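You operate a simulated robot arm through the tools that you are given. There is no shell and no other tool.

Carry out the task below with a simulated robot arm. There is one attempt and no reset: what you move stays moved.

## Task
Change the green tester over to the green top injector in its drawer and clamp it in.
Fine: old band ring on the yellow rim tray, the one of its colour in the holder, letter dial to its letter and colour, drawer closed.

It is judged by the outcome, as a careful person would: the job done as asked, and still so three seconds after it is handed in. It fails if anything else is knocked over, pushed out of place, dropped, spilled or broken.

## Robot
A 6-joint arm with a two-finger gripper, on a carriage that runs on a rail from [-3, 3] to [1776, -1516] (x, y) and turns from -2.897 to 2.897 rad about z. Base frame: it is fixed where the carriage stands at the start and does not move with it; the origin is on the floor, on the carriage's upright axis, x ahead of it, y to its left, z up. Units: mm, rad, N and s.
Its first joint turns from -2.897 to 2.897 rad. Places, roughly: black ball lever [2200, -800, 1000]; blue top injector [1750, -500, 750]; green drawer [1800, -500, 700]; green top injector [2000, -500, 1000]; hole of the ring in the holder [2300, -800, 900]; white top injector [1750, -500, 750]. Payload 5 kg.
Tool frame: the origin (TCP) lies between the finger pads and is the grasp point; the fingertips stand 30 mm ahead of it; z points along the fingers, y is the line along which they close. Largest opening 176 mm; the body of the gripper starts 153 mm behind the TCP.
Orientation is that of the tool frame in the base frame, as a unit quaternion [x, y, z, w]. With the fingers straight down and closing along the base's y, the tool's x points along the base's -x, its y along +y and its z along -z.

## Interface
- The arm moves only by the tool move_arm. Its argument "deltas" is one flat list of numbers, 7 for each row, row after row: the shift along the base's x, y, z in mm, then the turn, a rotation vector about the base's x, y, z in rad, then the finger opening in mm, from 0 to 176. In form: [tx, ty, tz, ax, ay, az, jaw, tx, ty, tz, ax, ay, az, jaw, ...]. A call has 1 to 20 rows; each row shifts and turns the commanded pose from where the row before left it. A row lasts 0.2 s, in which the tool goes at most 50 mm and 0.15 rad; a call with a longer step from one row to the next is refused whole, and so is a gripper value outside its range. Where a pose cannot be reached the arm comes as near as it can. A force on the tool above 90 N (or 10 N above the force at the start of the call, whichever is more), or a blocked arm, ends the call early, and 0.2 s more pass. The fingers move at their own pace and stop on an object; they squeeze with about 21 N. The grip force told is the motor's: it shows also when the fingers shut on nothing. Time passes only in rows, and 0.2 s behind the last, so rows that do not move let the fingers close. It gives the time, the measured TCP pose, the force on the tool (base axes), the opening and the grip force at its end, in the units of the frame above (readings bear some noise), with the torque about the TCP (base axes, N m) and any sound that the robot's microphone picked up, and new pictures: "views" is both (left out), scene, wrist or none.
- Cameras (640 x 400 px; columns grow to the right, rows downward): "scene" is now at [70.6, 202.1, 1612.9]; the picture's right is [-0.09, -1.00, 0.00], its down [-0.47, 0.04, -0.88] and it looks along [0.88, -0.08, -0.48] (base axes); focal length 257 px, centre (320, 200). "wrist" rides on the gripper at [67, -9, -183] in the tool frame; the picture's right is [0.14, 0.99, 0.00], its down [-0.92, 0.13, -0.36] and it looks along [-0.36, 0.05, 0.93] (tool axes); focal length 251 px, centre (320, 200). There is no depth. A picture from a camera that has moved, and an enlarged one, comes with that camera's place and axes in the base frame and with its lens.
- raise_lower(by): slides the trunk up (or, below 0, down) by that many mm; the arm and the scene camera ride with it, the base frame stays. It gives what a move gives, with no picture.
- base_move(legs): drives the robot by 1 to 6 legs, each [ahead, left, turn to the left] in mm, mm and rad, along the robot's own axes; the way and the turn of a leg run together, so that a leg with both is an arc; at most 1500 mm and 3.142 rad a leg. The arm and the cameras ride along, it lands a little off, and it stops where it bumps. It keeps to its track: a leg is cut to what the track allows. It gives what a move gives, and a new picture of the scene camera.
- aim_head(pan, tilt): turns the head with the scene camera to pan (to the left, within 2.094 rad either way) and tilt (down, from -0.506 to 1.204), counted from straight ahead of the robot. It gives what a move gives, and a new picture of the scene camera.
- inspect(camera, box): a new picture of the part [left, top, right, bottom] of that camera's present view, enlarged. The clock stands still meanwhile.
- close_job(): hands the job in; it is judged then, once.

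Nothing tells you exact positions but the pictures and the camera data. Unless the task says otherwise, let go and move clear before handing in.

The tools are called after "Emit:" as name(argument=value, ...) on one line, values as JSON. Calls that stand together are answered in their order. move_arm: Moves the arm, as the interface text tells. Its arguments: {"type":"object","properties":{"deltas":{"type":"array","items":{"type":"number"}},"views":{"type":"string","enum":["both","scene","wrist","none"]}},"required":["deltas"]} The other tools are called the same way: raise_lower (by) slides the trunk up or down; base_move (legs) drives the base; aim_head (pan, tilt) turns the head that bears the scene camera; inspect (camera, box) takes an enlarged picture of a part of a camera's view; close_job () hands the job in.

At the start:

```text
t: 0.0
position: [720.8, -232.8, 1131.0]
tcp_rot: [0.0, 1.0, 0.0, 0.0]
force: [0.0, 0.5, 0.8]
moment: [-0.02, 0.0, 0.03]
width: 176.3
finger_force: 0.1
trunk travel left (down, up): [-150.0, 200.0]
robot x, y, heading: [2.0, -2.3, 0.002]
head pan, tilt: [-0.094, 0.497]
```

scene: 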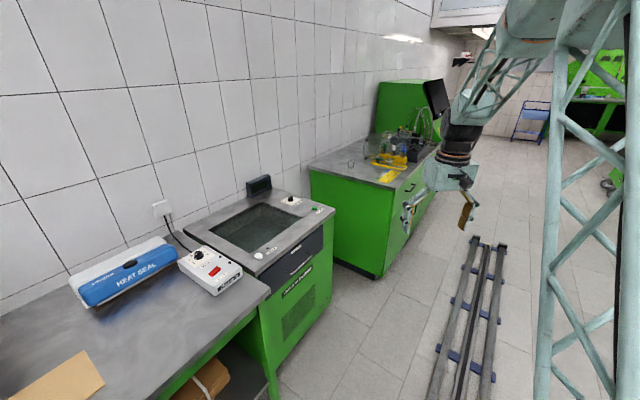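
wrist: 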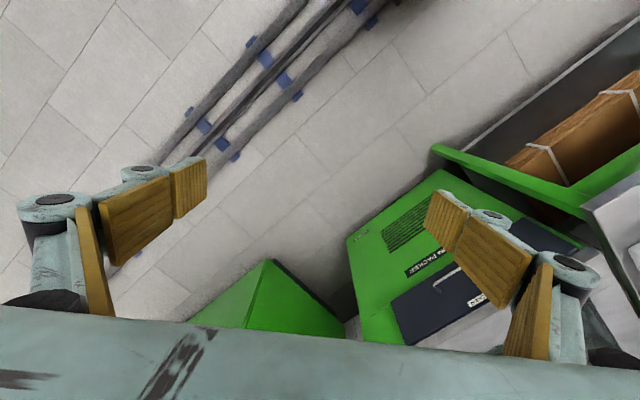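

The workbench with the green tester is far along the rail; I'm at its start. First I enlarge the view of that bench before driving there.

Emit:
inspect(camera="scene", box=[300, 70, 460, 200])

Emit:
inspect(camera="scene", box=[180, 160, 460, 330])

```text
3.08 times, centred on (380, 135) of scene
camera zoom: at [70.6, 202.1, 1612.9], right [-0.09, -1.0, 0.0], down [-0.47, 0.04, -0.88], along [0.88, -0.08, -0.48], focal length 790 px, centre (135, 400)
```

zoom: 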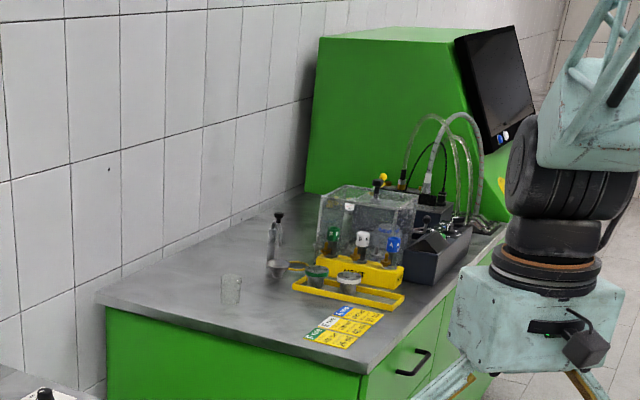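

```text
2.29 times, centred on (320, 245) of scene
camera zoom: at [70.6, 202.1, 1612.9], right [-0.09, -1.0, 0.0], down [-0.47, 0.04, -0.88], along [0.88, -0.08, -0.48], focal length 587 px, centre (320, 97)
```

zoom: 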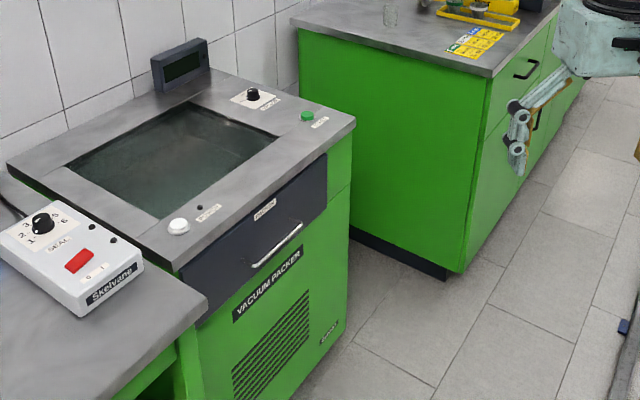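

The bench stands left of the rail, and its front runs roughly parallel to the rail. I lift the trunk for clearance and drive part of the way to look.

Emit:
raise_lower(by=100)

Emit:
base_move(legs=[[837, -714, 0]])

```text
t: 1.3
position: [719.8, -233.2, 1230.8]
tcp_rot: [0.0, 1.0, 0.0, -0.001]
force: [0.0, 0.2, -0.2]
moment: [-0.02, 0.06, 0.0]
width: 175.9
finger_force: 0.1
trunk travel left (down, up): [-250.0, 100.0]
robot x, y, heading: [-1.0, 1.2, -0.0]
head pan, tilt: [-0.094, 0.497]
```

```text
t: 7.0
position: [1569.9, -947.4, 1231.4]
tcp_rot: [-0.006, 1.0, 0.0, 0.0]
force: [0.2, 0.4, -0.8]
moment: [-0.01, -0.01, 0.02]
width: 176.2
finger_force: 0.0
trunk travel left (down, up): [-250.0, 100.0]
robot x, y, heading: [849.1, -721.0, 0.011]
head pan, tilt: [-0.094, 0.497]
camera scene: at [914.7, -519.3, 1712.9], right [-0.08, -1.0, 0.0], down [-0.47, 0.04, -0.88], along [0.88, -0.07, -0.48], focal length 257 px, centre (320, 200)
```

scene: 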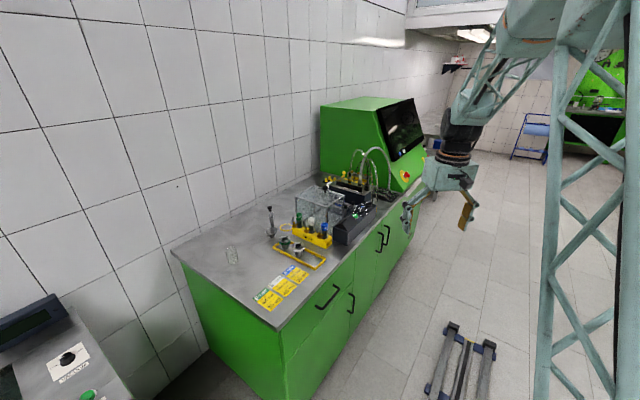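

Emit:
inspect(camera="scene", box=[220, 140, 420, 320])

Emit:
inspect(camera="scene", box=[280, 140, 400, 250])

Emit:
inspect(camera="scene", box=[240, 210, 350, 320])

```text
2.22 times, centred on (320, 230) of scene
camera zoom: at [914.7, -519.3, 1712.9], right [-0.08, -1.0, 0.0], down [-0.47, 0.04, -0.88], along [0.88, -0.07, -0.48], focal length 570 px, centre (320, 133)
```

zoom: 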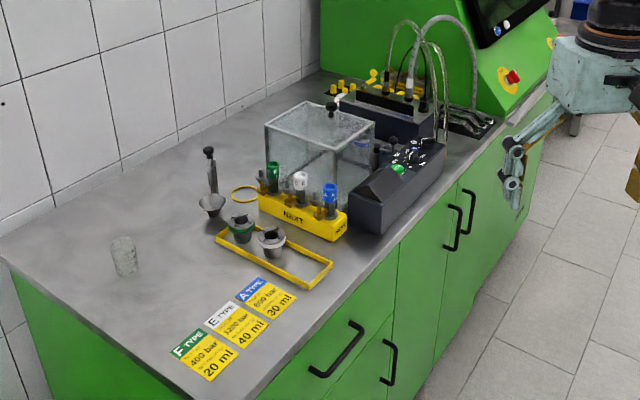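

```text
3.64 times, centred on (340, 195) of scene
camera zoom: at [914.7, -519.3, 1712.9], right [-0.08, -1.0, 0.0], down [-0.47, 0.04, -0.88], along [0.88, -0.07, -0.48], focal length 934 px, centre (247, 218)
```

zoom: 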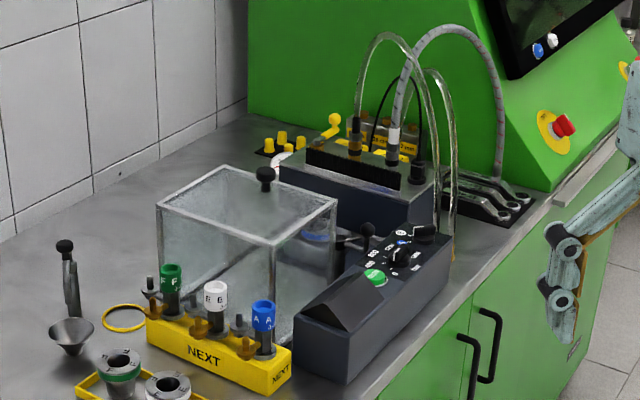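

```text
3.64 times, centred on (295, 265) of scene
camera zoom: at [914.7, -519.3, 1712.9], right [-0.08, -1.0, 0.0], down [-0.47, 0.04, -0.88], along [0.88, -0.07, -0.48], focal length 934 px, centre (411, -36)
```

zoom: 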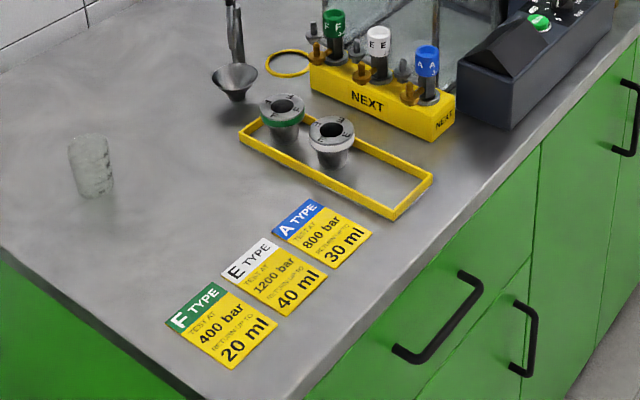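

The cards give F = green, E = white and A = blue. Next I drive nearer and turn to face the bench.

Emit:
base_move(legs=[[289, -247, 0], [0, 0, 0.853]])

```text
t: 11.6
position: [1780.9, -571.5, 1231.7]
tcp_rot: [-0.418, 0.908, 0.0, 0.0]
force: [-0.1, -0.4, 0.3]
moment: [-0.01, 0.02, 0.01]
width: 175.9
finger_force: 0.0
trunk travel left (down, up): [-250.0, 100.0]
robot x, y, heading: [1131.5, -968.9, 0.862]
head pan, tilt: [-0.094, 0.497]
camera scene: at [1027.6, -783.1, 1712.9], right [0.7, -0.72, 0.0], down [-0.34, -0.33, -0.88], along [0.63, 0.61, -0.48], focal length 257 px, centre (320, 200)
```

scene: 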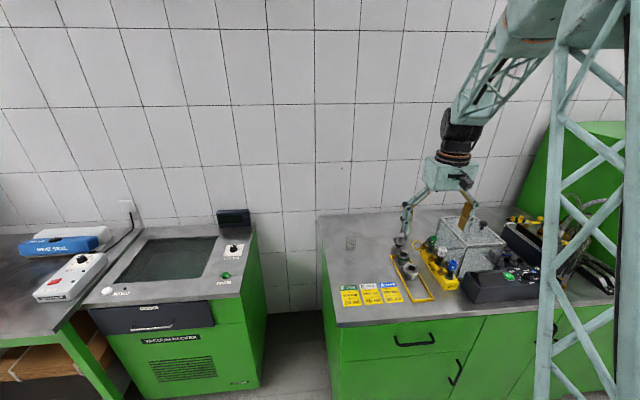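

I'm facing the bench now; I turn the head toward the work area.

Emit:
aim_head(pan=-0.6, tilt=0.6)

Emit:
inspect(camera="wrist", box=[0, 0, 640, 400])

```text
t: 12.6
position: [1780.5, -572.5, 1231.5]
tcp_rot: [-0.418, 0.908, 0.0, 0.001]
force: [0.5, -1.7, 0.3]
moment: [-0.01, 0.0, -0.01]
width: 176.0
finger_force: 0.1
trunk travel left (down, up): [-250.0, 100.0]
robot x, y, heading: [1132.7, -968.3, 0.863]
head pan, tilt: [-0.6, 0.6]
camera scene: at [1047.5, -823.4, 1703.6], right [0.26, -0.97, 0.0], down [-0.55, -0.15, -0.83], along [0.8, 0.21, -0.56], focal length 257 px, centre (320, 200)
```

scene: 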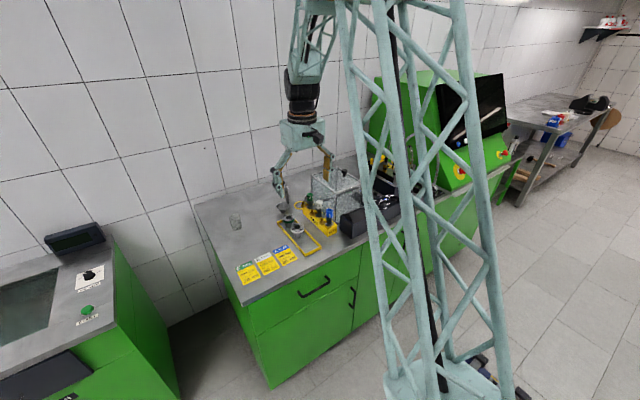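

```text
1.00 times, centred on (320, 200) of wrist (not enlarged: the box is as wide or as high as the picture)
camera zoom: at [1744.8, -628.0, 1414.3], right [-0.84, 0.54, 0.0], down [0.5, 0.79, 0.36], along [0.2, 0.31, -0.93], focal length 251 px, centre (320, 200)
```

zoom: 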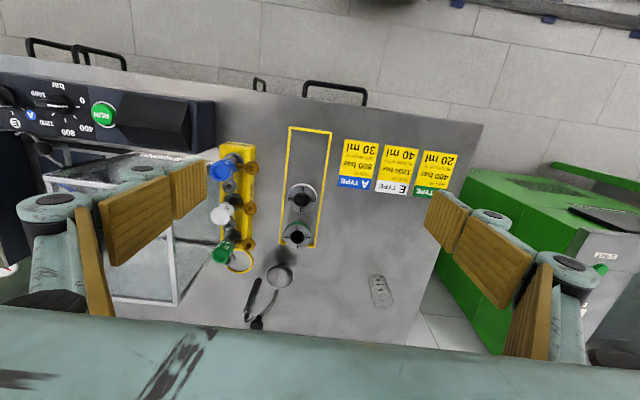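

I raise the trunk fully and slide further along the rail to look at the holder, dial and lever from above and from the side.

Emit:
raise_lower(by=100)

Emit:
base_move(legs=[[0, -350, 0]])

Emit:
inspect(camera="wrist", box=[0, 0, 640, 400])

Emit:
inspect(camera="scene", box=[160, 120, 420, 300])

```text
t: 13.9
position: [1780.6, -571.8, 1331.5]
tcp_rot: [-0.418, 0.909, -0.001, 0.0]
force: [-0.6, -0.4, -0.7]
moment: [-0.01, -0.04, -0.04]
width: 175.9
finger_force: 0.0
trunk travel left (down, up): [-350.0, 0.0]
robot x, y, heading: [1135.7, -965.6, 0.859]
head pan, tilt: [-0.6, 0.6]
```

```text
t: 16.3
position: [2043.4, -795.6, 1331.0]
tcp_rot: [-0.419, 0.908, 0.0, 0.0]
force: [0.0, 0.3, -0.2]
moment: [0.04, 0.04, 0.0]
width: 176.2
finger_force: 0.0
trunk travel left (down, up): [-350.0, 0.0]
robot x, y, heading: [1398.6, -1191.3, 0.867]
head pan, tilt: [-0.6, 0.6]
camera scene: at [1311.9, -1049.8, 1803.6], right [0.26, -0.96, 0.0], down [-0.55, -0.15, -0.82], along [0.8, 0.22, -0.57], focal length 257 px, centre (320, 200)
```

scene: 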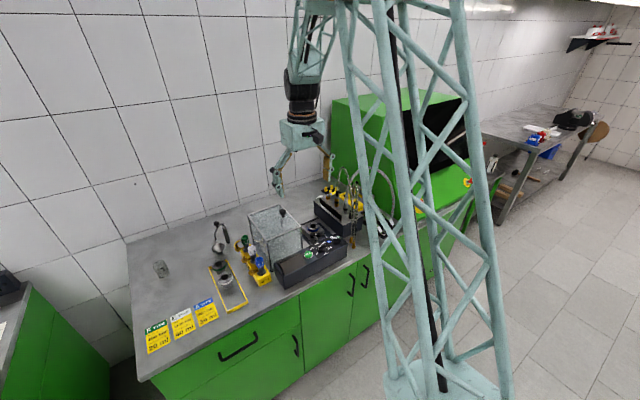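

```text
1.00 times, centred on (320, 200) of wrist (not enlarged: the box is as wide or as high as the picture)
camera zoom: at [2008.6, -852.2, 1514.3], right [-0.84, 0.54, 0.0], down [0.5, 0.79, 0.36], along [0.19, 0.31, -0.93], focal length 251 px, centre (320, 200)
```

zoom: 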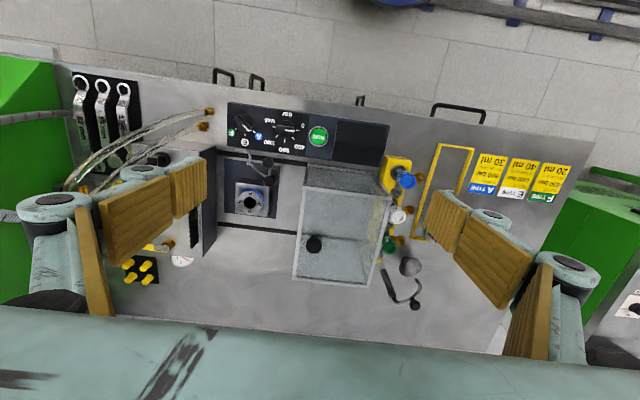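

```text
2.22 times, centred on (290, 210) of scene
camera zoom: at [1311.9, -1049.8, 1803.6], right [0.26, -0.96, 0.0], down [-0.55, -0.15, -0.82], along [0.8, 0.22, -0.57], focal length 570 px, centre (387, 178)
```

zoom: 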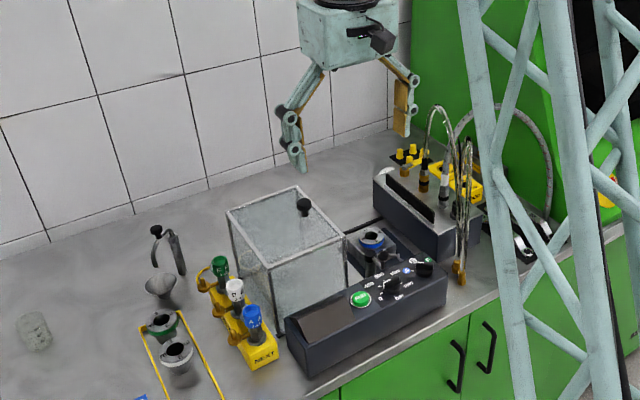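

The wrist view gives a good top-down picture: a blue-banded ring sits in the holder, with the dial panel in front of it. I enlarge the details.

Emit:
inspect(camera="wrist", box=[190, 80, 350, 260])

Emit:
inspect(camera="wrist", box=[220, 95, 340, 165])

Emit:
inspect(camera="wrist", box=[340, 130, 480, 320])

Emit:
inspect(camera="wrist", box=[50, 60, 230, 300])

Emit:
inspect(camera="scene", box=[270, 180, 370, 280])

Emit:
inspect(camera="scene", box=[190, 210, 290, 320])

```text
2.22 times, centred on (270, 170) of wrist
camera zoom: at [2008.6, -852.2, 1514.3], right [-0.84, 0.54, 0.0], down [0.5, 0.79, 0.36], along [0.19, 0.31, -0.93], focal length 559 px, centre (431, 267)
```

zoom: 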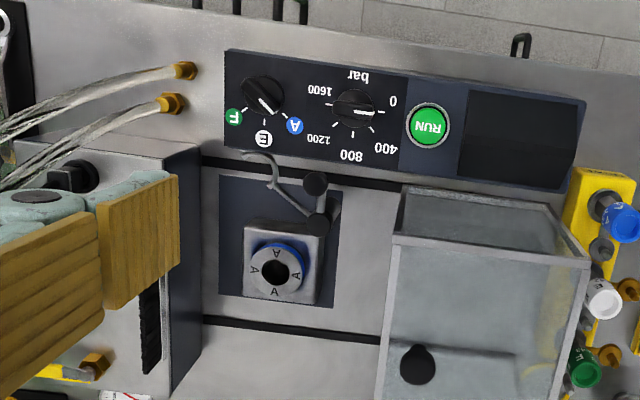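

```text
5.33 times, centred on (280, 130) of wrist
camera zoom: at [2008.6, -852.2, 1514.3], right [-0.84, 0.54, 0.0], down [0.5, 0.79, 0.36], along [0.19, 0.31, -0.93], focal length 1341 px, centre (533, 573)
```

zoom: 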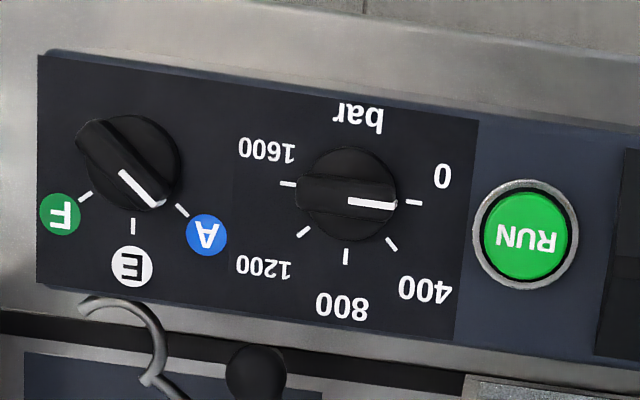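

```text
2.11 times, centred on (410, 225) of wrist
camera zoom: at [2008.6, -852.2, 1514.3], right [-0.84, 0.54, 0.0], down [0.5, 0.79, 0.36], along [0.19, 0.31, -0.93], focal length 529 px, centre (130, 147)
```

zoom: 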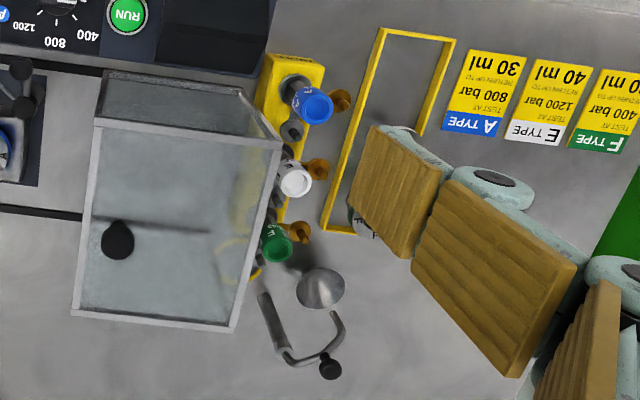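

```text
1.67 times, centred on (140, 180) of wrist
camera zoom: at [2008.6, -852.2, 1514.3], right [-0.84, 0.54, 0.0], down [0.5, 0.79, 0.36], along [0.19, 0.31, -0.93], focal length 419 px, centre (620, 233)
```

zoom: 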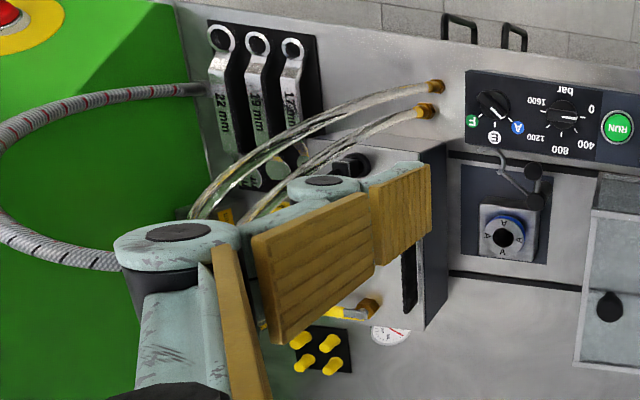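

```text
4.00 times, centred on (320, 230) of scene
camera zoom: at [1311.9, -1049.8, 1803.6], right [0.26, -0.96, 0.0], down [-0.55, -0.15, -0.82], along [0.8, 0.22, -0.57], focal length 1027 px, centre (320, 80)
```

zoom: 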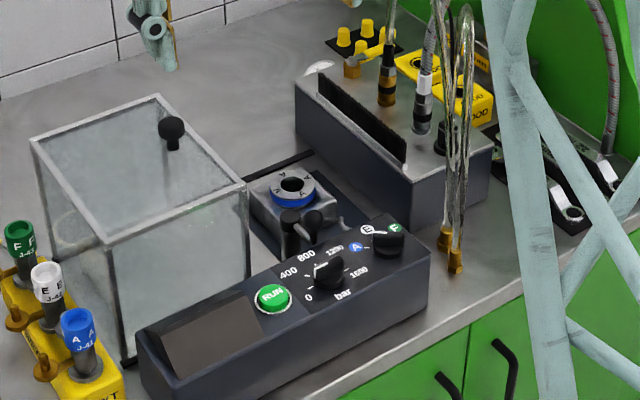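

```text
3.64 times, centred on (240, 265) of scene
camera zoom: at [1311.9, -1049.8, 1803.6], right [0.26, -0.96, 0.0], down [-0.55, -0.15, -0.82], along [0.8, 0.22, -0.57], focal length 934 px, centre (611, -36)
```

zoom: 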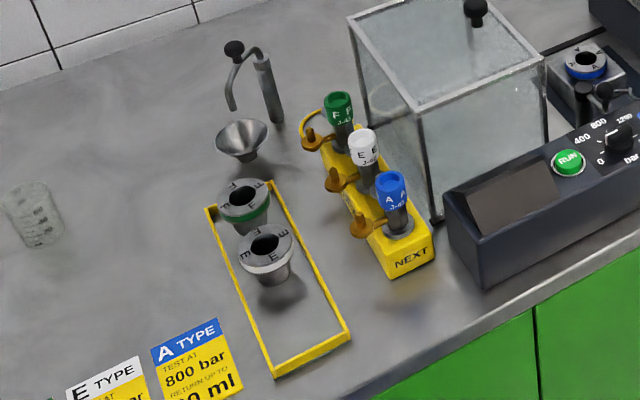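

The dial is on A, the blue A ring is in the holder, and the injectors in the NEXT rack are F, E and A. I look more closely at the drawer front and the rack.

Emit:
aim_head(pan=-0.2, tilt=0.85)

Emit:
inspect(camera="scene", box=[160, 220, 360, 380])

Emit:
inspect(camera="scene", box=[240, 80, 360, 200])

```text
t: 17.1
position: [2044.4, -796.0, 1331.7]
tcp_rot: [-0.419, 0.908, 0.0, 0.0]
force: [0.3, 0.1, 0.3]
moment: [0.0, 0.01, -0.02]
width: 175.9
finger_force: 0.1
trunk travel left (down, up): [-350.0, 0.0]
robot x, y, heading: [1400.8, -1193.7, 0.87]
head pan, tilt: [-0.201, 0.85]
camera scene: at [1287.9, -1024.6, 1782.7], right [0.62, -0.79, 0.0], down [-0.59, -0.46, -0.66], along [0.52, 0.41, -0.75], focal length 257 px, centre (320, 200)
```

scene: 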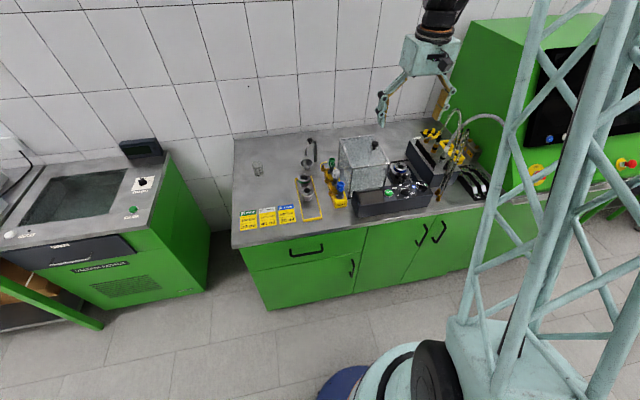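

```text
2.50 times, centred on (260, 300) of scene
camera zoom: at [1287.9, -1024.6, 1782.7], right [0.62, -0.79, 0.0], down [-0.59, -0.46, -0.66], along [0.52, 0.41, -0.75], focal length 642 px, centre (470, -50)
```

zoom: 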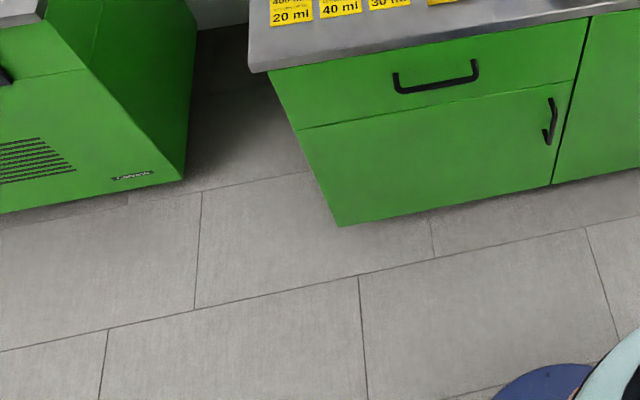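

```text
3.33 times, centred on (300, 140) of scene
camera zoom: at [1287.9, -1024.6, 1782.7], right [0.62, -0.79, 0.0], down [-0.59, -0.46, -0.66], along [0.52, 0.41, -0.75], focal length 856 px, centre (387, 400)
```

zoom: 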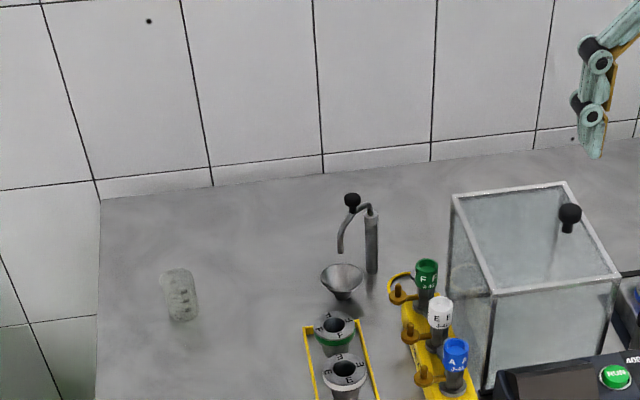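

The drawer handle is at about (1694, -627, 788), and the bench front runs parallel to the rail. I turn left and move on along the rail, so the arm can pull the drawer from beside it without cramping.

Emit:
base_move(legs=[[0, 0, 0.84], [-308, -271, 0]])

Emit:
aim_head(pan=0.0, tilt=0.8)

```text
t: 21.8
position: [1841.0, -711.7, 1332.3]
tcp_rot: [0.754, -0.657, 0.0, 0.0]
force: [0.7, -0.1, -0.5]
moment: [0.05, 0.06, -0.03]
width: 176.2
finger_force: 0.0
trunk travel left (down, up): [-350.0, 0.0]
robot x, y, heading: [1705.6, -1455.5, 1.709]
head pan, tilt: [-0.201, 0.85]
camera scene: at [1507.3, -1427.3, 1782.7], right [1.0, -0.06, 0.0], down [-0.05, -0.75, -0.66], along [0.04, 0.66, -0.75], focal length 257 px, centre (320, 200)
```

scene: 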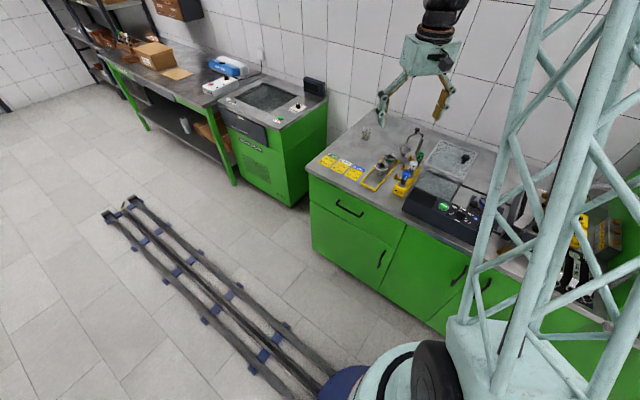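

```text
t: 22.6
position: [1839.8, -712.5, 1331.1]
tcp_rot: [0.754, -0.657, 0.0, 0.0]
force: [-0.5, 0.5, 0.9]
moment: [0.02, 0.0, 0.02]
width: 176.0
finger_force: 0.0
trunk travel left (down, up): [-350.0, 0.0]
robot x, y, heading: [1709.6, -1459.2, 1.706]
head pan, tilt: [0.0, 0.799]
camera scene: at [1491.1, -1425.1, 1786.7], right [0.99, 0.14, 0.0], down [0.1, -0.71, -0.7], along [-0.09, 0.69, -0.72], focal length 257 px, centre (320, 200)
```

scene: 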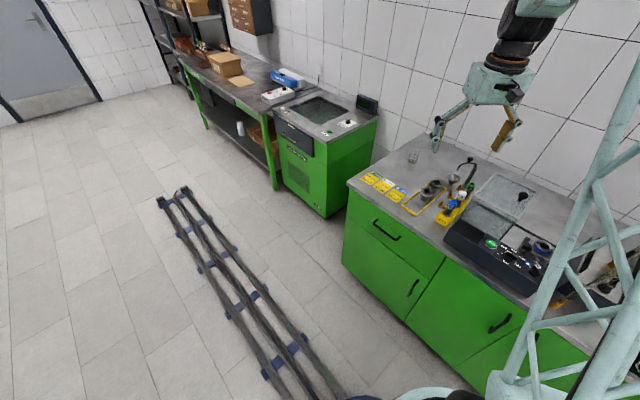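

I bring the arm out in front of the bench and turn the tool so the fingers close vertically, pointing toward the bench.

Emit:
move_arm(deltas=[-44, -15, 0, 0, 0, 0.1039, 100, -44, -15, 0, 0, 0, 0.1039, 100, -44, -15, 0, 0, 0, 0.1039, 100, -44, -15, 0, 0, 0, 0.1039, 100, -44, -15, 0, 0, 0, 0.1039, 100, -44, -15, 0, 0, 0, 0.1039, 100, -44, -15, 0, 0, 0, 0.1039, 100], views="none")

Emit:
move_arm(deltas=[0, 0, 0, 0.1086, -0.0927, 0, 100, 0, 0, 0, 0.1086, -0.0927, 0, 100, 0, 0, 0, 0.1086, -0.0927, 0, 100, 0, 0, 0, 0.1086, -0.0927, 0, 100, 0, 0, 0, 0.1086, -0.0927, 0, 100, 0, 0, 0, 0.1086, -0.0927, 0, 100, 0, 0, 0, 0.1086, -0.0927, 0, 100, 0, 0, 0, 0.1086, -0.0927, 0, 100, 0, 0, 0, 0.1086, -0.0927, 0, 100, 0, 0, 0, 0.1086, -0.0927, 0, 100, 0, 0, 0, 0.1086, -0.0927, 0, 100], views="both")

```text
t: 24.2
position: [1531.0, -819.4, 1329.1]
tcp_rot: [0.939, -0.345, -0.001, 0.0]
force: [-1.2, 0.1, 0.7]
moment: [0.06, -0.11, -0.01]
width: 99.9
finger_force: 0.2
trunk travel left (down, up): [-350.0, 0.0]
robot x, y, heading: [1708.5, -1461.2, 1.703]
head pan, tilt: [0.0, 0.799]
```

```text
t: 26.6
position: [1531.7, -815.9, 1331.0]
tcp_rot: [-0.662, 0.244, -0.244, 0.665]
force: [0.7, 0.3, 0.2]
moment: [-0.03, 0.04, 0.0]
width: 100.0
finger_force: 0.0
trunk travel left (down, up): [-350.0, 0.0]
robot x, y, heading: [1705.7, -1458.2, 1.705]
head pan, tilt: [0.0, 0.799]
camera scene: at [1490.8, -1424.9, 1786.6], right [0.99, 0.14, 0.0], down [0.1, -0.71, -0.7], along [-0.09, 0.69, -0.72], focal length 257 px, centre (320, 200)
camera wrist: at [1464.3, -998.0, 1340.0], right [0.1, -0.09, -0.99], down [-0.94, 0.32, -0.13], along [0.33, 0.94, -0.05], focal length 251 px, centre (320, 200)
```

scene: 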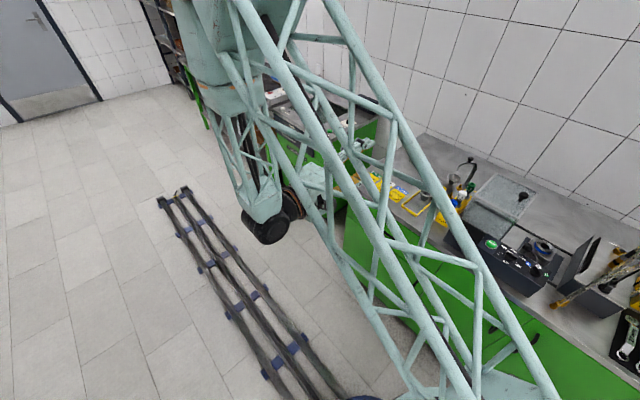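
wrist: 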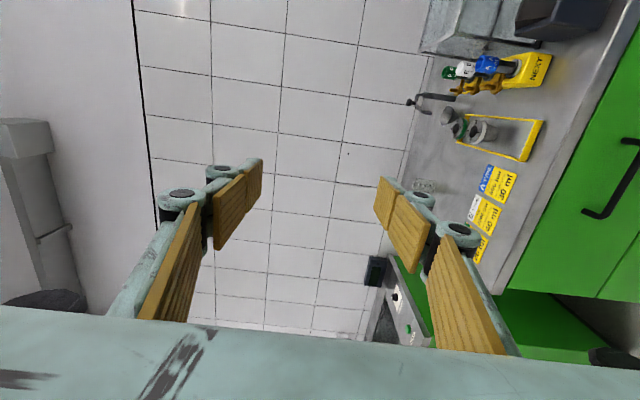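

The pose works. I lower the trunk and then the arm to handle height, still well in front of the drawer.

Emit:
raise_lower(by=-350)

Emit:
move_arm(deltas=[0, 0, -48, 0, 0, 0, 70, 0, 0, -48, 0, 0, 0, 70, 0, 0, -48, 0, 0, 0, 70, 0, 0, -49, 0, 0, 0, 70], views="both")

```text
t: 30.0
position: [1532.2, -816.9, 981.6]
tcp_rot: [-0.663, 0.245, -0.244, 0.664]
force: [0.6, -0.8, -0.6]
moment: [0.02, -0.01, 0.0]
width: 100.1
finger_force: 0.1
trunk travel left (down, up): [0.0, 350.0]
robot x, y, heading: [1707.1, -1455.3, 1.703]
head pan, tilt: [0.0, 0.799]
```

```text
t: 31.0
position: [1534.5, -819.4, 785.6]
tcp_rot: [-0.663, 0.246, -0.244, 0.664]
force: [1.3, -0.4, 2.0]
moment: [-0.19, 0.17, 0.18]
width: 70.0
finger_force: 0.0
trunk travel left (down, up): [0.0, 350.0]
robot x, y, heading: [1708.3, -1455.7, 1.705]
head pan, tilt: [0.0, 0.799]
camera scene: at [1491.7, -1425.8, 1436.8], right [0.99, 0.14, 0.0], down [0.1, -0.71, -0.7], along [-0.1, 0.69, -0.72], focal length 257 px, centre (320, 200)
camera wrist: at [1466.6, -1001.3, 794.8], right [0.1, -0.09, -0.99], down [-0.94, 0.32, -0.13], along [0.33, 0.94, -0.05], focal length 251 px, centre (320, 200)
```

scene: 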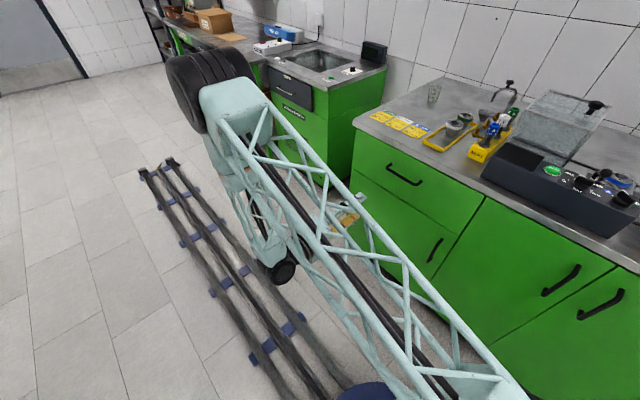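
wrist: 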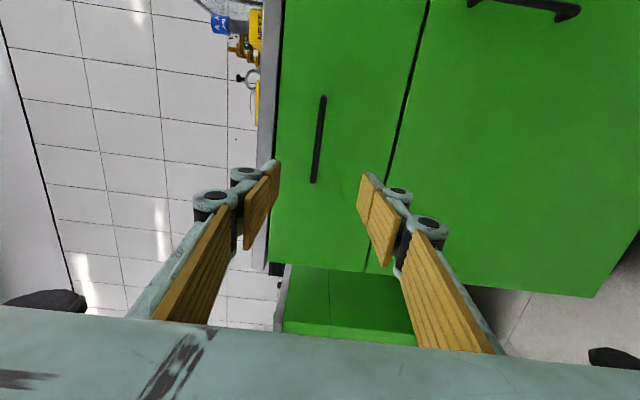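

The fingers line up with the handle. I advance toward it with the jaw open, one finger above and one below.

Emit:
move_arm(deltas=[27.3, 31.9, 1, 0, 0, 0, 70, 27.3, 31.9, 1, 0, 0, 0, 70, 27.3, 31.9, 1, 0, 0, 0, 70, 27.3, 31.9, 1, 0, 0, 0, 70, 27.3, 31.9, 1, 0, 0, 0, 70], views="both")

```text
t: 32.2
position: [1667.3, -656.8, 792.5]
tcp_rot: [0.665, -0.244, 0.245, -0.663]
force: [-1.8, 0.5, 0.6]
moment: [-0.06, 0.07, -0.09]
width: 70.2
finger_force: 0.0
trunk travel left (down, up): [0.0, 350.0]
robot x, y, heading: [1705.5, -1456.4, 1.705]
head pan, tilt: [0.0, 0.799]
camera scene: at [1490.2, -1425.9, 1436.6], right [0.99, 0.14, 0.0], down [0.1, -0.71, -0.7], along [-0.09, 0.69, -0.72], focal length 257 px, centre (320, 200)
camera wrist: at [1600.3, -839.1, 800.6], right [0.11, -0.09, -0.99], down [-0.94, 0.32, -0.13], along [0.33, 0.94, -0.05], focal length 251 px, centre (320, 200)
```

scene: 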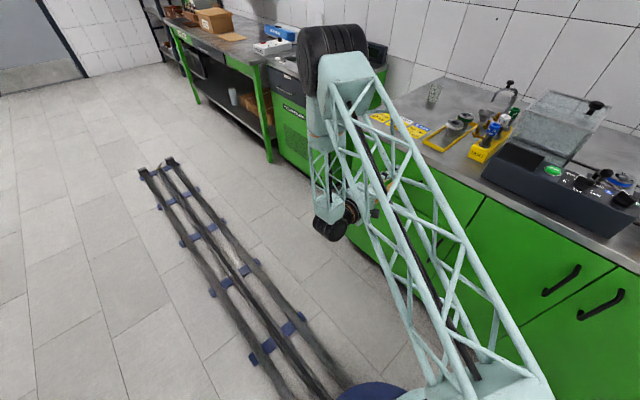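
wrist: 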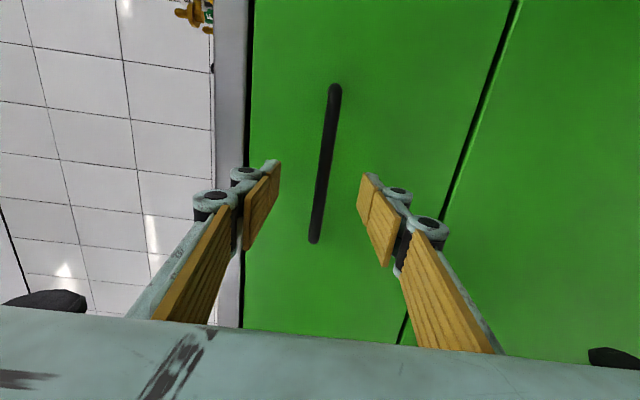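

The bar lies between the fingers but still about 40 mm ahead of the grasp point. I go forward slowly and close.

Emit:
move_arm(deltas=[9.1, 10.6, 0, 0, 0, 0, 70, 9.1, 10.6, -1, 0, 0, 0, 70, 3.2, 3.8, -1, 0, 0, 0, 70], views="wrist")

```text
t: 33.0
position: [1688.9, -632.9, 791.9]
tcp_rot: [-0.663, 0.245, -0.244, 0.664]
force: [0.4, -0.2, 0.5]
moment: [-0.02, 0.02, -0.01]
width: 70.2
finger_force: 0.0
trunk travel left (down, up): [0.0, 350.0]
robot x, y, heading: [1709.6, -1459.0, 1.713]
head pan, tilt: [0.0, 0.799]
camera wrist: at [1623.0, -814.5, 799.3], right [0.1, -0.09, -0.99], down [-0.94, 0.32, -0.13], along [0.33, 0.94, -0.05], focal length 251 px, centre (320, 200)
```

wrist: 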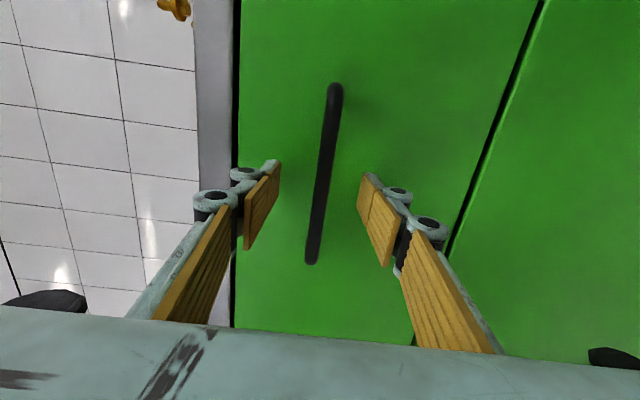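

The bar is now about at the grasp point. I close on it.

Emit:
move_arm(deltas=[0, 0, 0, 0, 0, 0, 0, 0, 0, 0, 0, 0, 0, 0, 0, 0, 0, 0, 0, 0, 0, 0, 0, 0, 0, 0, 0, 0], views="wrist")

```text
t: 34.0
position: [1689.6, -632.5, 790.2]
tcp_rot: [0.664, -0.245, 0.245, -0.663]
force: [0.3, 0.7, -5.1]
moment: [-0.03, -0.05, 0.06]
width: 10.2
finger_force: 45.2
trunk travel left (down, up): [0.0, 350.0]
robot x, y, heading: [1710.3, -1458.1, 1.707]
head pan, tilt: [0.0, 0.799]
camera wrist: at [1623.1, -814.5, 799.0], right [0.1, -0.09, -0.99], down [-0.94, 0.32, -0.13], along [0.33, 0.94, -0.05], focal length 251 px, centre (320, 200)
```

wrist: 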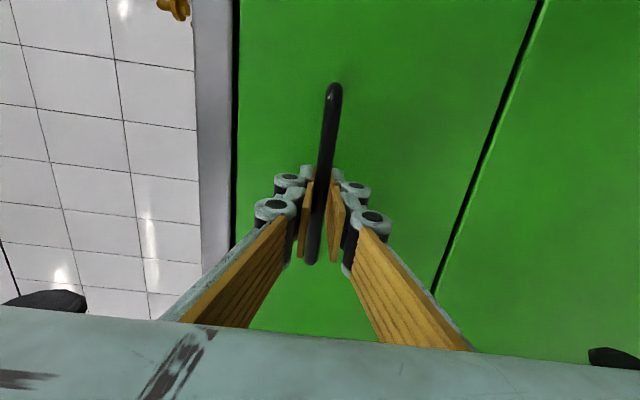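

Gripped. I pull the drawer straight out.

Emit:
move_arm(deltas=[-9.7, -11.4, 0, 0, 0, 0, 0, -16.2, -19, 0, 0, 0, 0, 0, -16.2, -19, 0, 0, 0, 0, 0, -16.2, -19, 0, 0, 0, 0, 0, -16.2, -19, 0, 0, 0, 0, 0], views="both")

```text
t: 35.2
position: [1618.8, -719.0, 788.8]
tcp_rot: [0.664, -0.245, 0.244, -0.663]
force: [3.1, 0.0, -38.4]
moment: [-0.06, -0.13, 0.86]
width: 10.3
finger_force: 45.4
trunk travel left (down, up): [0.0, 350.0]
robot x, y, heading: [1706.7, -1455.4, 1.707]
head pan, tilt: [0.0, 0.799]
camera scene: at [1491.5, -1423.2, 1436.5], right [0.99, 0.14, 0.0], down [0.1, -0.71, -0.7], along [-0.09, 0.69, -0.72], focal length 257 px, centre (320, 200)
camera wrist: at [1549.8, -900.3, 799.7], right [0.1, -0.09, -0.99], down [-0.94, 0.32, -0.13], along [0.33, 0.94, -0.05], focal length 251 px, centre (320, 200)
```

scene: 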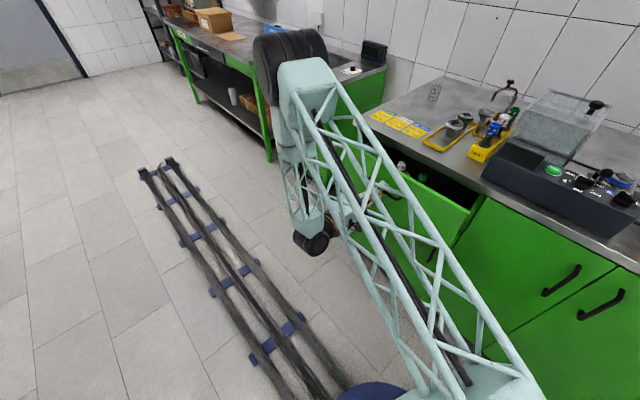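
wrist: 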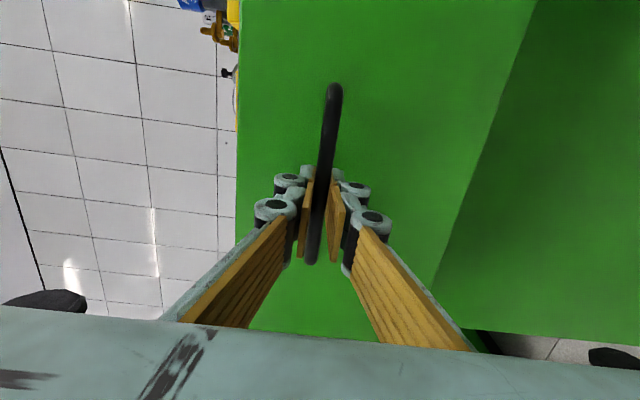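

The drawer is opening and I can already see tops inside. I ease the height by 2 mm and keep pulling.

Emit:
move_arm(deltas=[0, 0, -2, 0, 0, 0, 0, -13, -15.2, 0, 0, 0, 0, 0, -16.2, -19, 0, 0, 0, 0, 0, -16.2, -19, 0, 0, 0, 0, 0, -16.2, -19, 0, 0, 0, 0, 0, -13, -15.2, 0, 0, 0, 0, 0], views="both")

Emit:
inspect(camera="scene", box=[330, 100, 530, 260])

```text
t: 36.6
position: [1543.0, -806.4, 789.6]
tcp_rot: [0.664, -0.246, 0.245, -0.662]
force: [22.3, -17.1, -32.4]
moment: [-0.04, -0.1, 0.91]
width: 10.1
finger_force: 45.1
trunk travel left (down, up): [0.0, 350.0]
robot x, y, heading: [1707.6, -1457.9, 1.705]
head pan, tilt: [0.0, 0.799]
camera scene: at [1492.2, -1424.3, 1436.8], right [0.99, 0.14, 0.0], down [0.1, -0.71, -0.7], along [-0.09, 0.69, -0.72], focal length 257 px, centre (320, 200)
camera wrist: at [1474.5, -988.0, 799.2], right [0.1, -0.09, -0.99], down [-0.94, 0.33, -0.13], along [0.33, 0.94, -0.05], focal length 251 px, centre (320, 200)
```

scene: 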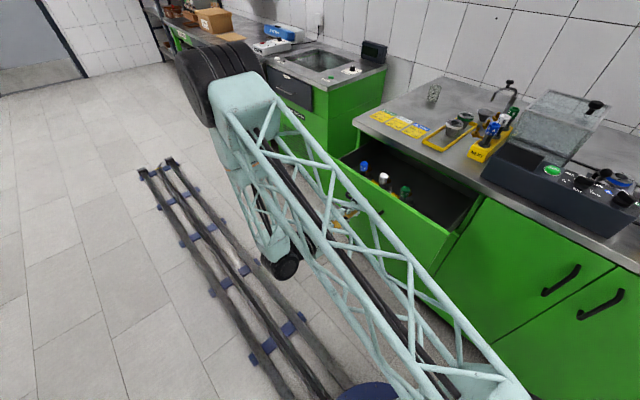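
wrist: 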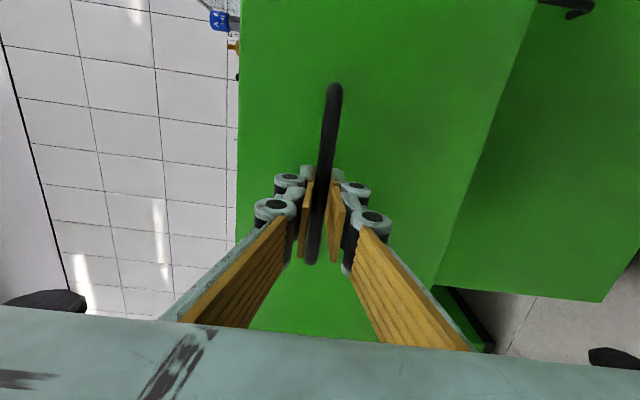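

```text
2.50 times, centred on (430, 180) of scene
camera zoom: at [1492.2, -1424.3, 1436.8], right [0.99, 0.14, 0.0], down [0.1, -0.71, -0.7], along [-0.09, 0.69, -0.72], focal length 642 px, centre (45, 250)
```

zoom: 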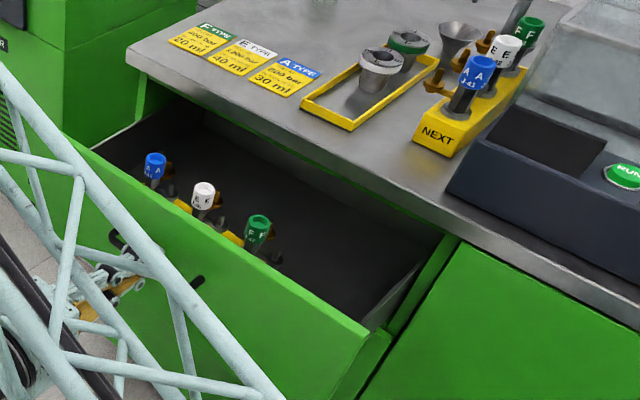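

The drawer holds its own rack with A, E and F injectors, and the green one there is the one asked for. I release the handle and back off.

Emit:
move_arm(deltas=[0, 0, 0, 0, 0, 0, 70, 0, 0, 0, 0, 0, 0, 70, 0, 0, 0, 0, 0, 0, 70, 0, 0, 0, 0, 0, 0, 70, -19.5, -22.8, 0, 0, 0, 0, 70, -26, -30.4, 0, 0, 0, 0, 70, -26, -30.4, 0, 0, 0, 0, 70, -26, -30.4, 0, 0, 0, 0, 70], views="scene")

```text
t: 38.4
position: [1444.5, -919.9, 790.5]
tcp_rot: [0.664, -0.245, 0.244, -0.663]
force: [1.6, 0.8, 0.2]
moment: [0.05, 0.01, 0.02]
width: 69.7
finger_force: 0.1
trunk travel left (down, up): [0.0, 350.0]
robot x, y, heading: [1707.5, -1457.7, 1.707]
head pan, tilt: [0.0, 0.799]
camera scene: at [1491.8, -1423.9, 1436.8], right [0.99, 0.14, 0.0], down [0.1, -0.71, -0.7], along [-0.09, 0.69, -0.72], focal length 257 px, centre (320, 200)
```

scene: 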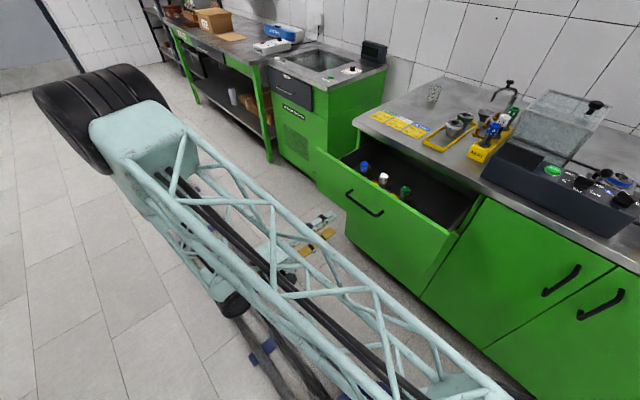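

I raise the trunk, then turn the tool back to point down, to look into the drawer from above.

Emit:
raise_lower(by=350)

Emit:
move_arm(deltas=[0, 0, 0, -0.1086, 0.0927, 0, 100, 0, 0, 0, -0.1086, 0.0927, 0, 100, 0, 0, 0, -0.1086, 0.0927, 0, 100, 0, 0, 0, -0.1086, 0.0927, 0, 100, 0, 0, 0, -0.1086, 0.0927, 0, 100, 0, 0, 0, -0.1086, 0.0927, 0, 100, 0, 0, 0, -0.1086, 0.0927, 0, 100, 0, 0, 0, -0.1086, 0.0927, 0, 100, 0, 0, 0, -0.1086, 0.0927, 0, 100, 0, 0, 0, -0.1086, 0.0927, 0, 100, 0, 0, 0, -0.1086, 0.0927, 0, 100], views="both")

```text
t: 41.8
position: [1444.1, -919.9, 1140.4]
tcp_rot: [0.664, -0.244, 0.245, -0.663]
force: [0.8, -0.3, -0.3]
moment: [0.0, -0.02, -0.03]
width: 70.1
finger_force: 0.0
trunk travel left (down, up): [-350.0, 0.0]
robot x, y, heading: [1703.8, -1457.4, 1.707]
head pan, tilt: [0.0, 0.799]
```

```text
t: 44.2
position: [1452.9, -913.8, 1141.3]
tcp_rot: [0.936, -0.352, 0.009, -0.013]
force: [-4.7, -3.5, -0.4]
moment: [0.62, -0.83, 0.03]
width: 100.1
finger_force: 0.1
trunk travel left (down, up): [-350.0, 0.0]
robot x, y, heading: [1707.2, -1458.4, 1.709]
head pan, tilt: [0.0, 0.799]
camera scene: at [1491.0, -1425.1, 1786.6], right [0.99, 0.14, 0.0], down [0.1, -0.71, -0.7], along [-0.09, 0.69, -0.72], focal length 257 px, centre (320, 200)
camera wrist: at [1504.8, -952.8, 1324.4], right [-0.55, -0.84, -0.03], down [-0.79, 0.5, 0.35], along [-0.28, 0.21, -0.94], focal length 251 px, centre (320, 200)
```

scene: 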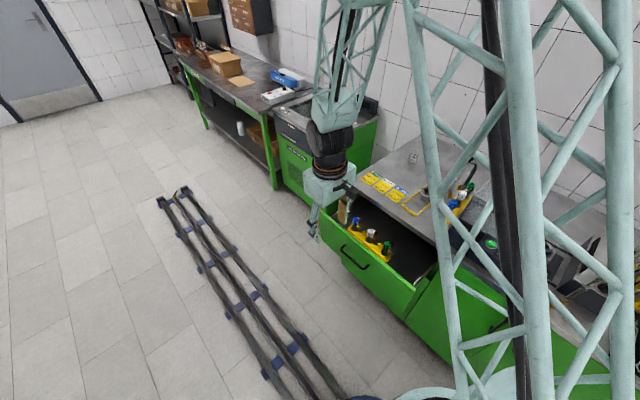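
wrist: 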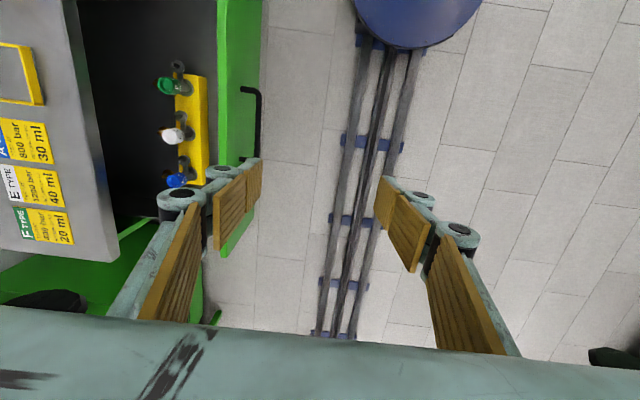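

The drawer rack is visible, and I take the green top to be near (1709, -714, 790). I move the camera over it for a precise look.

Emit:
move_arm(deltas=[39.3, 18.8, 0, 0, 0, 0, 100, 39.3, 18.8, 0, 0, 0, 0, 100, 39.3, 18.8, 0, 0, 0, 0, 100, 39.3, 18.8, 0, 0, 0, 0, 100, 39.3, 18.8, 0, 0, 0, 0, 100, 39.3, 18.8, 0, 0, 0, 0, 100, 39.3, 18.8, 0, 0, 0, 0, 100, 39.3, 18.8, 0, 0, 0, 0, 100], views="wrist")

Emit:
inspect(camera="wrist", box=[200, 80, 440, 260])

```text
t: 46.0
position: [1756.8, -771.2, 1140.9]
tcp_rot: [0.938, -0.346, 0.0, 0.001]
force: [-0.4, -0.6, 0.5]
moment: [0.05, 0.02, 0.0]
width: 100.4
finger_force: 0.0
trunk travel left (down, up): [-350.0, 0.0]
robot x, y, heading: [1706.7, -1456.4, 1.707]
head pan, tilt: [0.0, 0.799]
camera wrist: at [1814.7, -806.2, 1324.0], right [-0.54, -0.84, 0.0], down [-0.79, 0.5, 0.36], along [-0.31, 0.2, -0.93], focal length 251 px, centre (320, 200)
```

wrist: 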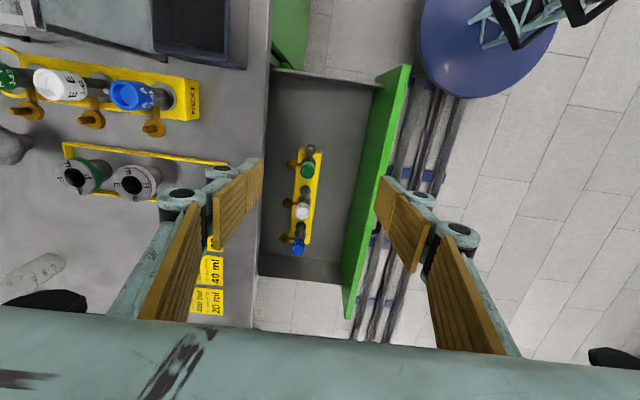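

```text
2.22 times, centred on (320, 170) of wrist
camera zoom: at [1814.7, -806.2, 1324.0], right [-0.54, -0.84, 0.0], down [-0.79, 0.5, 0.36], along [-0.31, 0.2, -0.93], focal length 559 px, centre (320, 267)
```

zoom: 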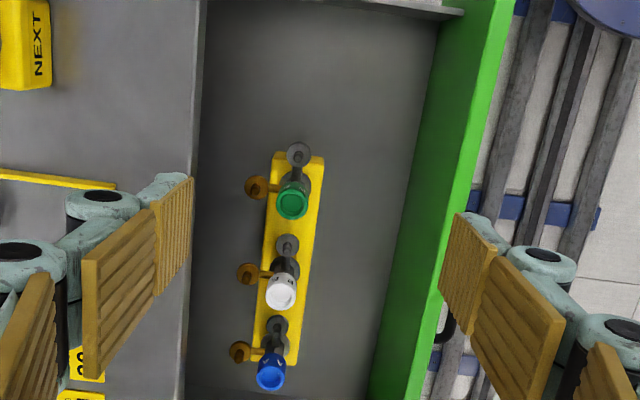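

The three drawer injectors stand in a row, with brass side ports toward the wall. I look at them from the scene camera to judge heights.

Emit:
inspect(camera="scene", box=[340, 190, 420, 270])

Emit:
inspect(camera="scene", box=[400, 130, 560, 260])

```text
5.00 times, centred on (380, 230) of scene
camera zoom: at [1490.9, -1425.5, 1786.7], right [0.99, 0.14, 0.0], down [0.1, -0.71, -0.7], along [-0.09, 0.69, -0.72], focal length 1284 px, centre (20, 50)
```

zoom: 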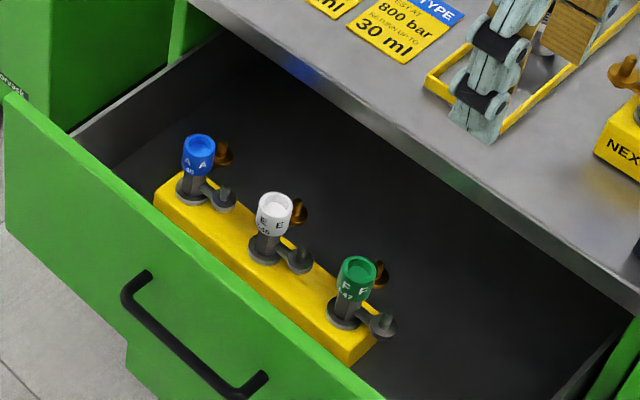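

```text
3.08 times, centred on (480, 195) of scene
camera zoom: at [1490.9, -1425.5, 1786.7], right [0.99, 0.14, 0.0], down [0.1, -0.71, -0.7], along [-0.09, 0.69, -0.72], focal length 790 px, centre (-172, 215)
```

zoom: 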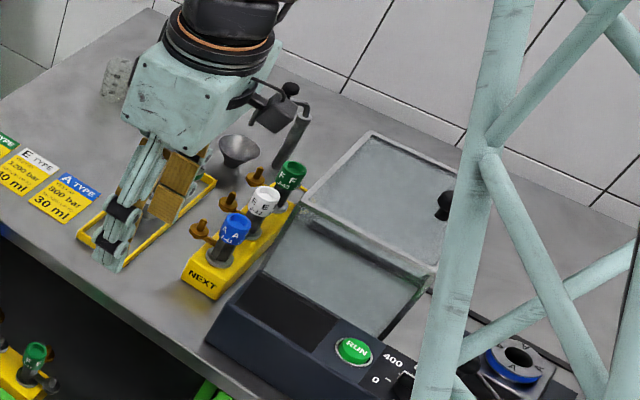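

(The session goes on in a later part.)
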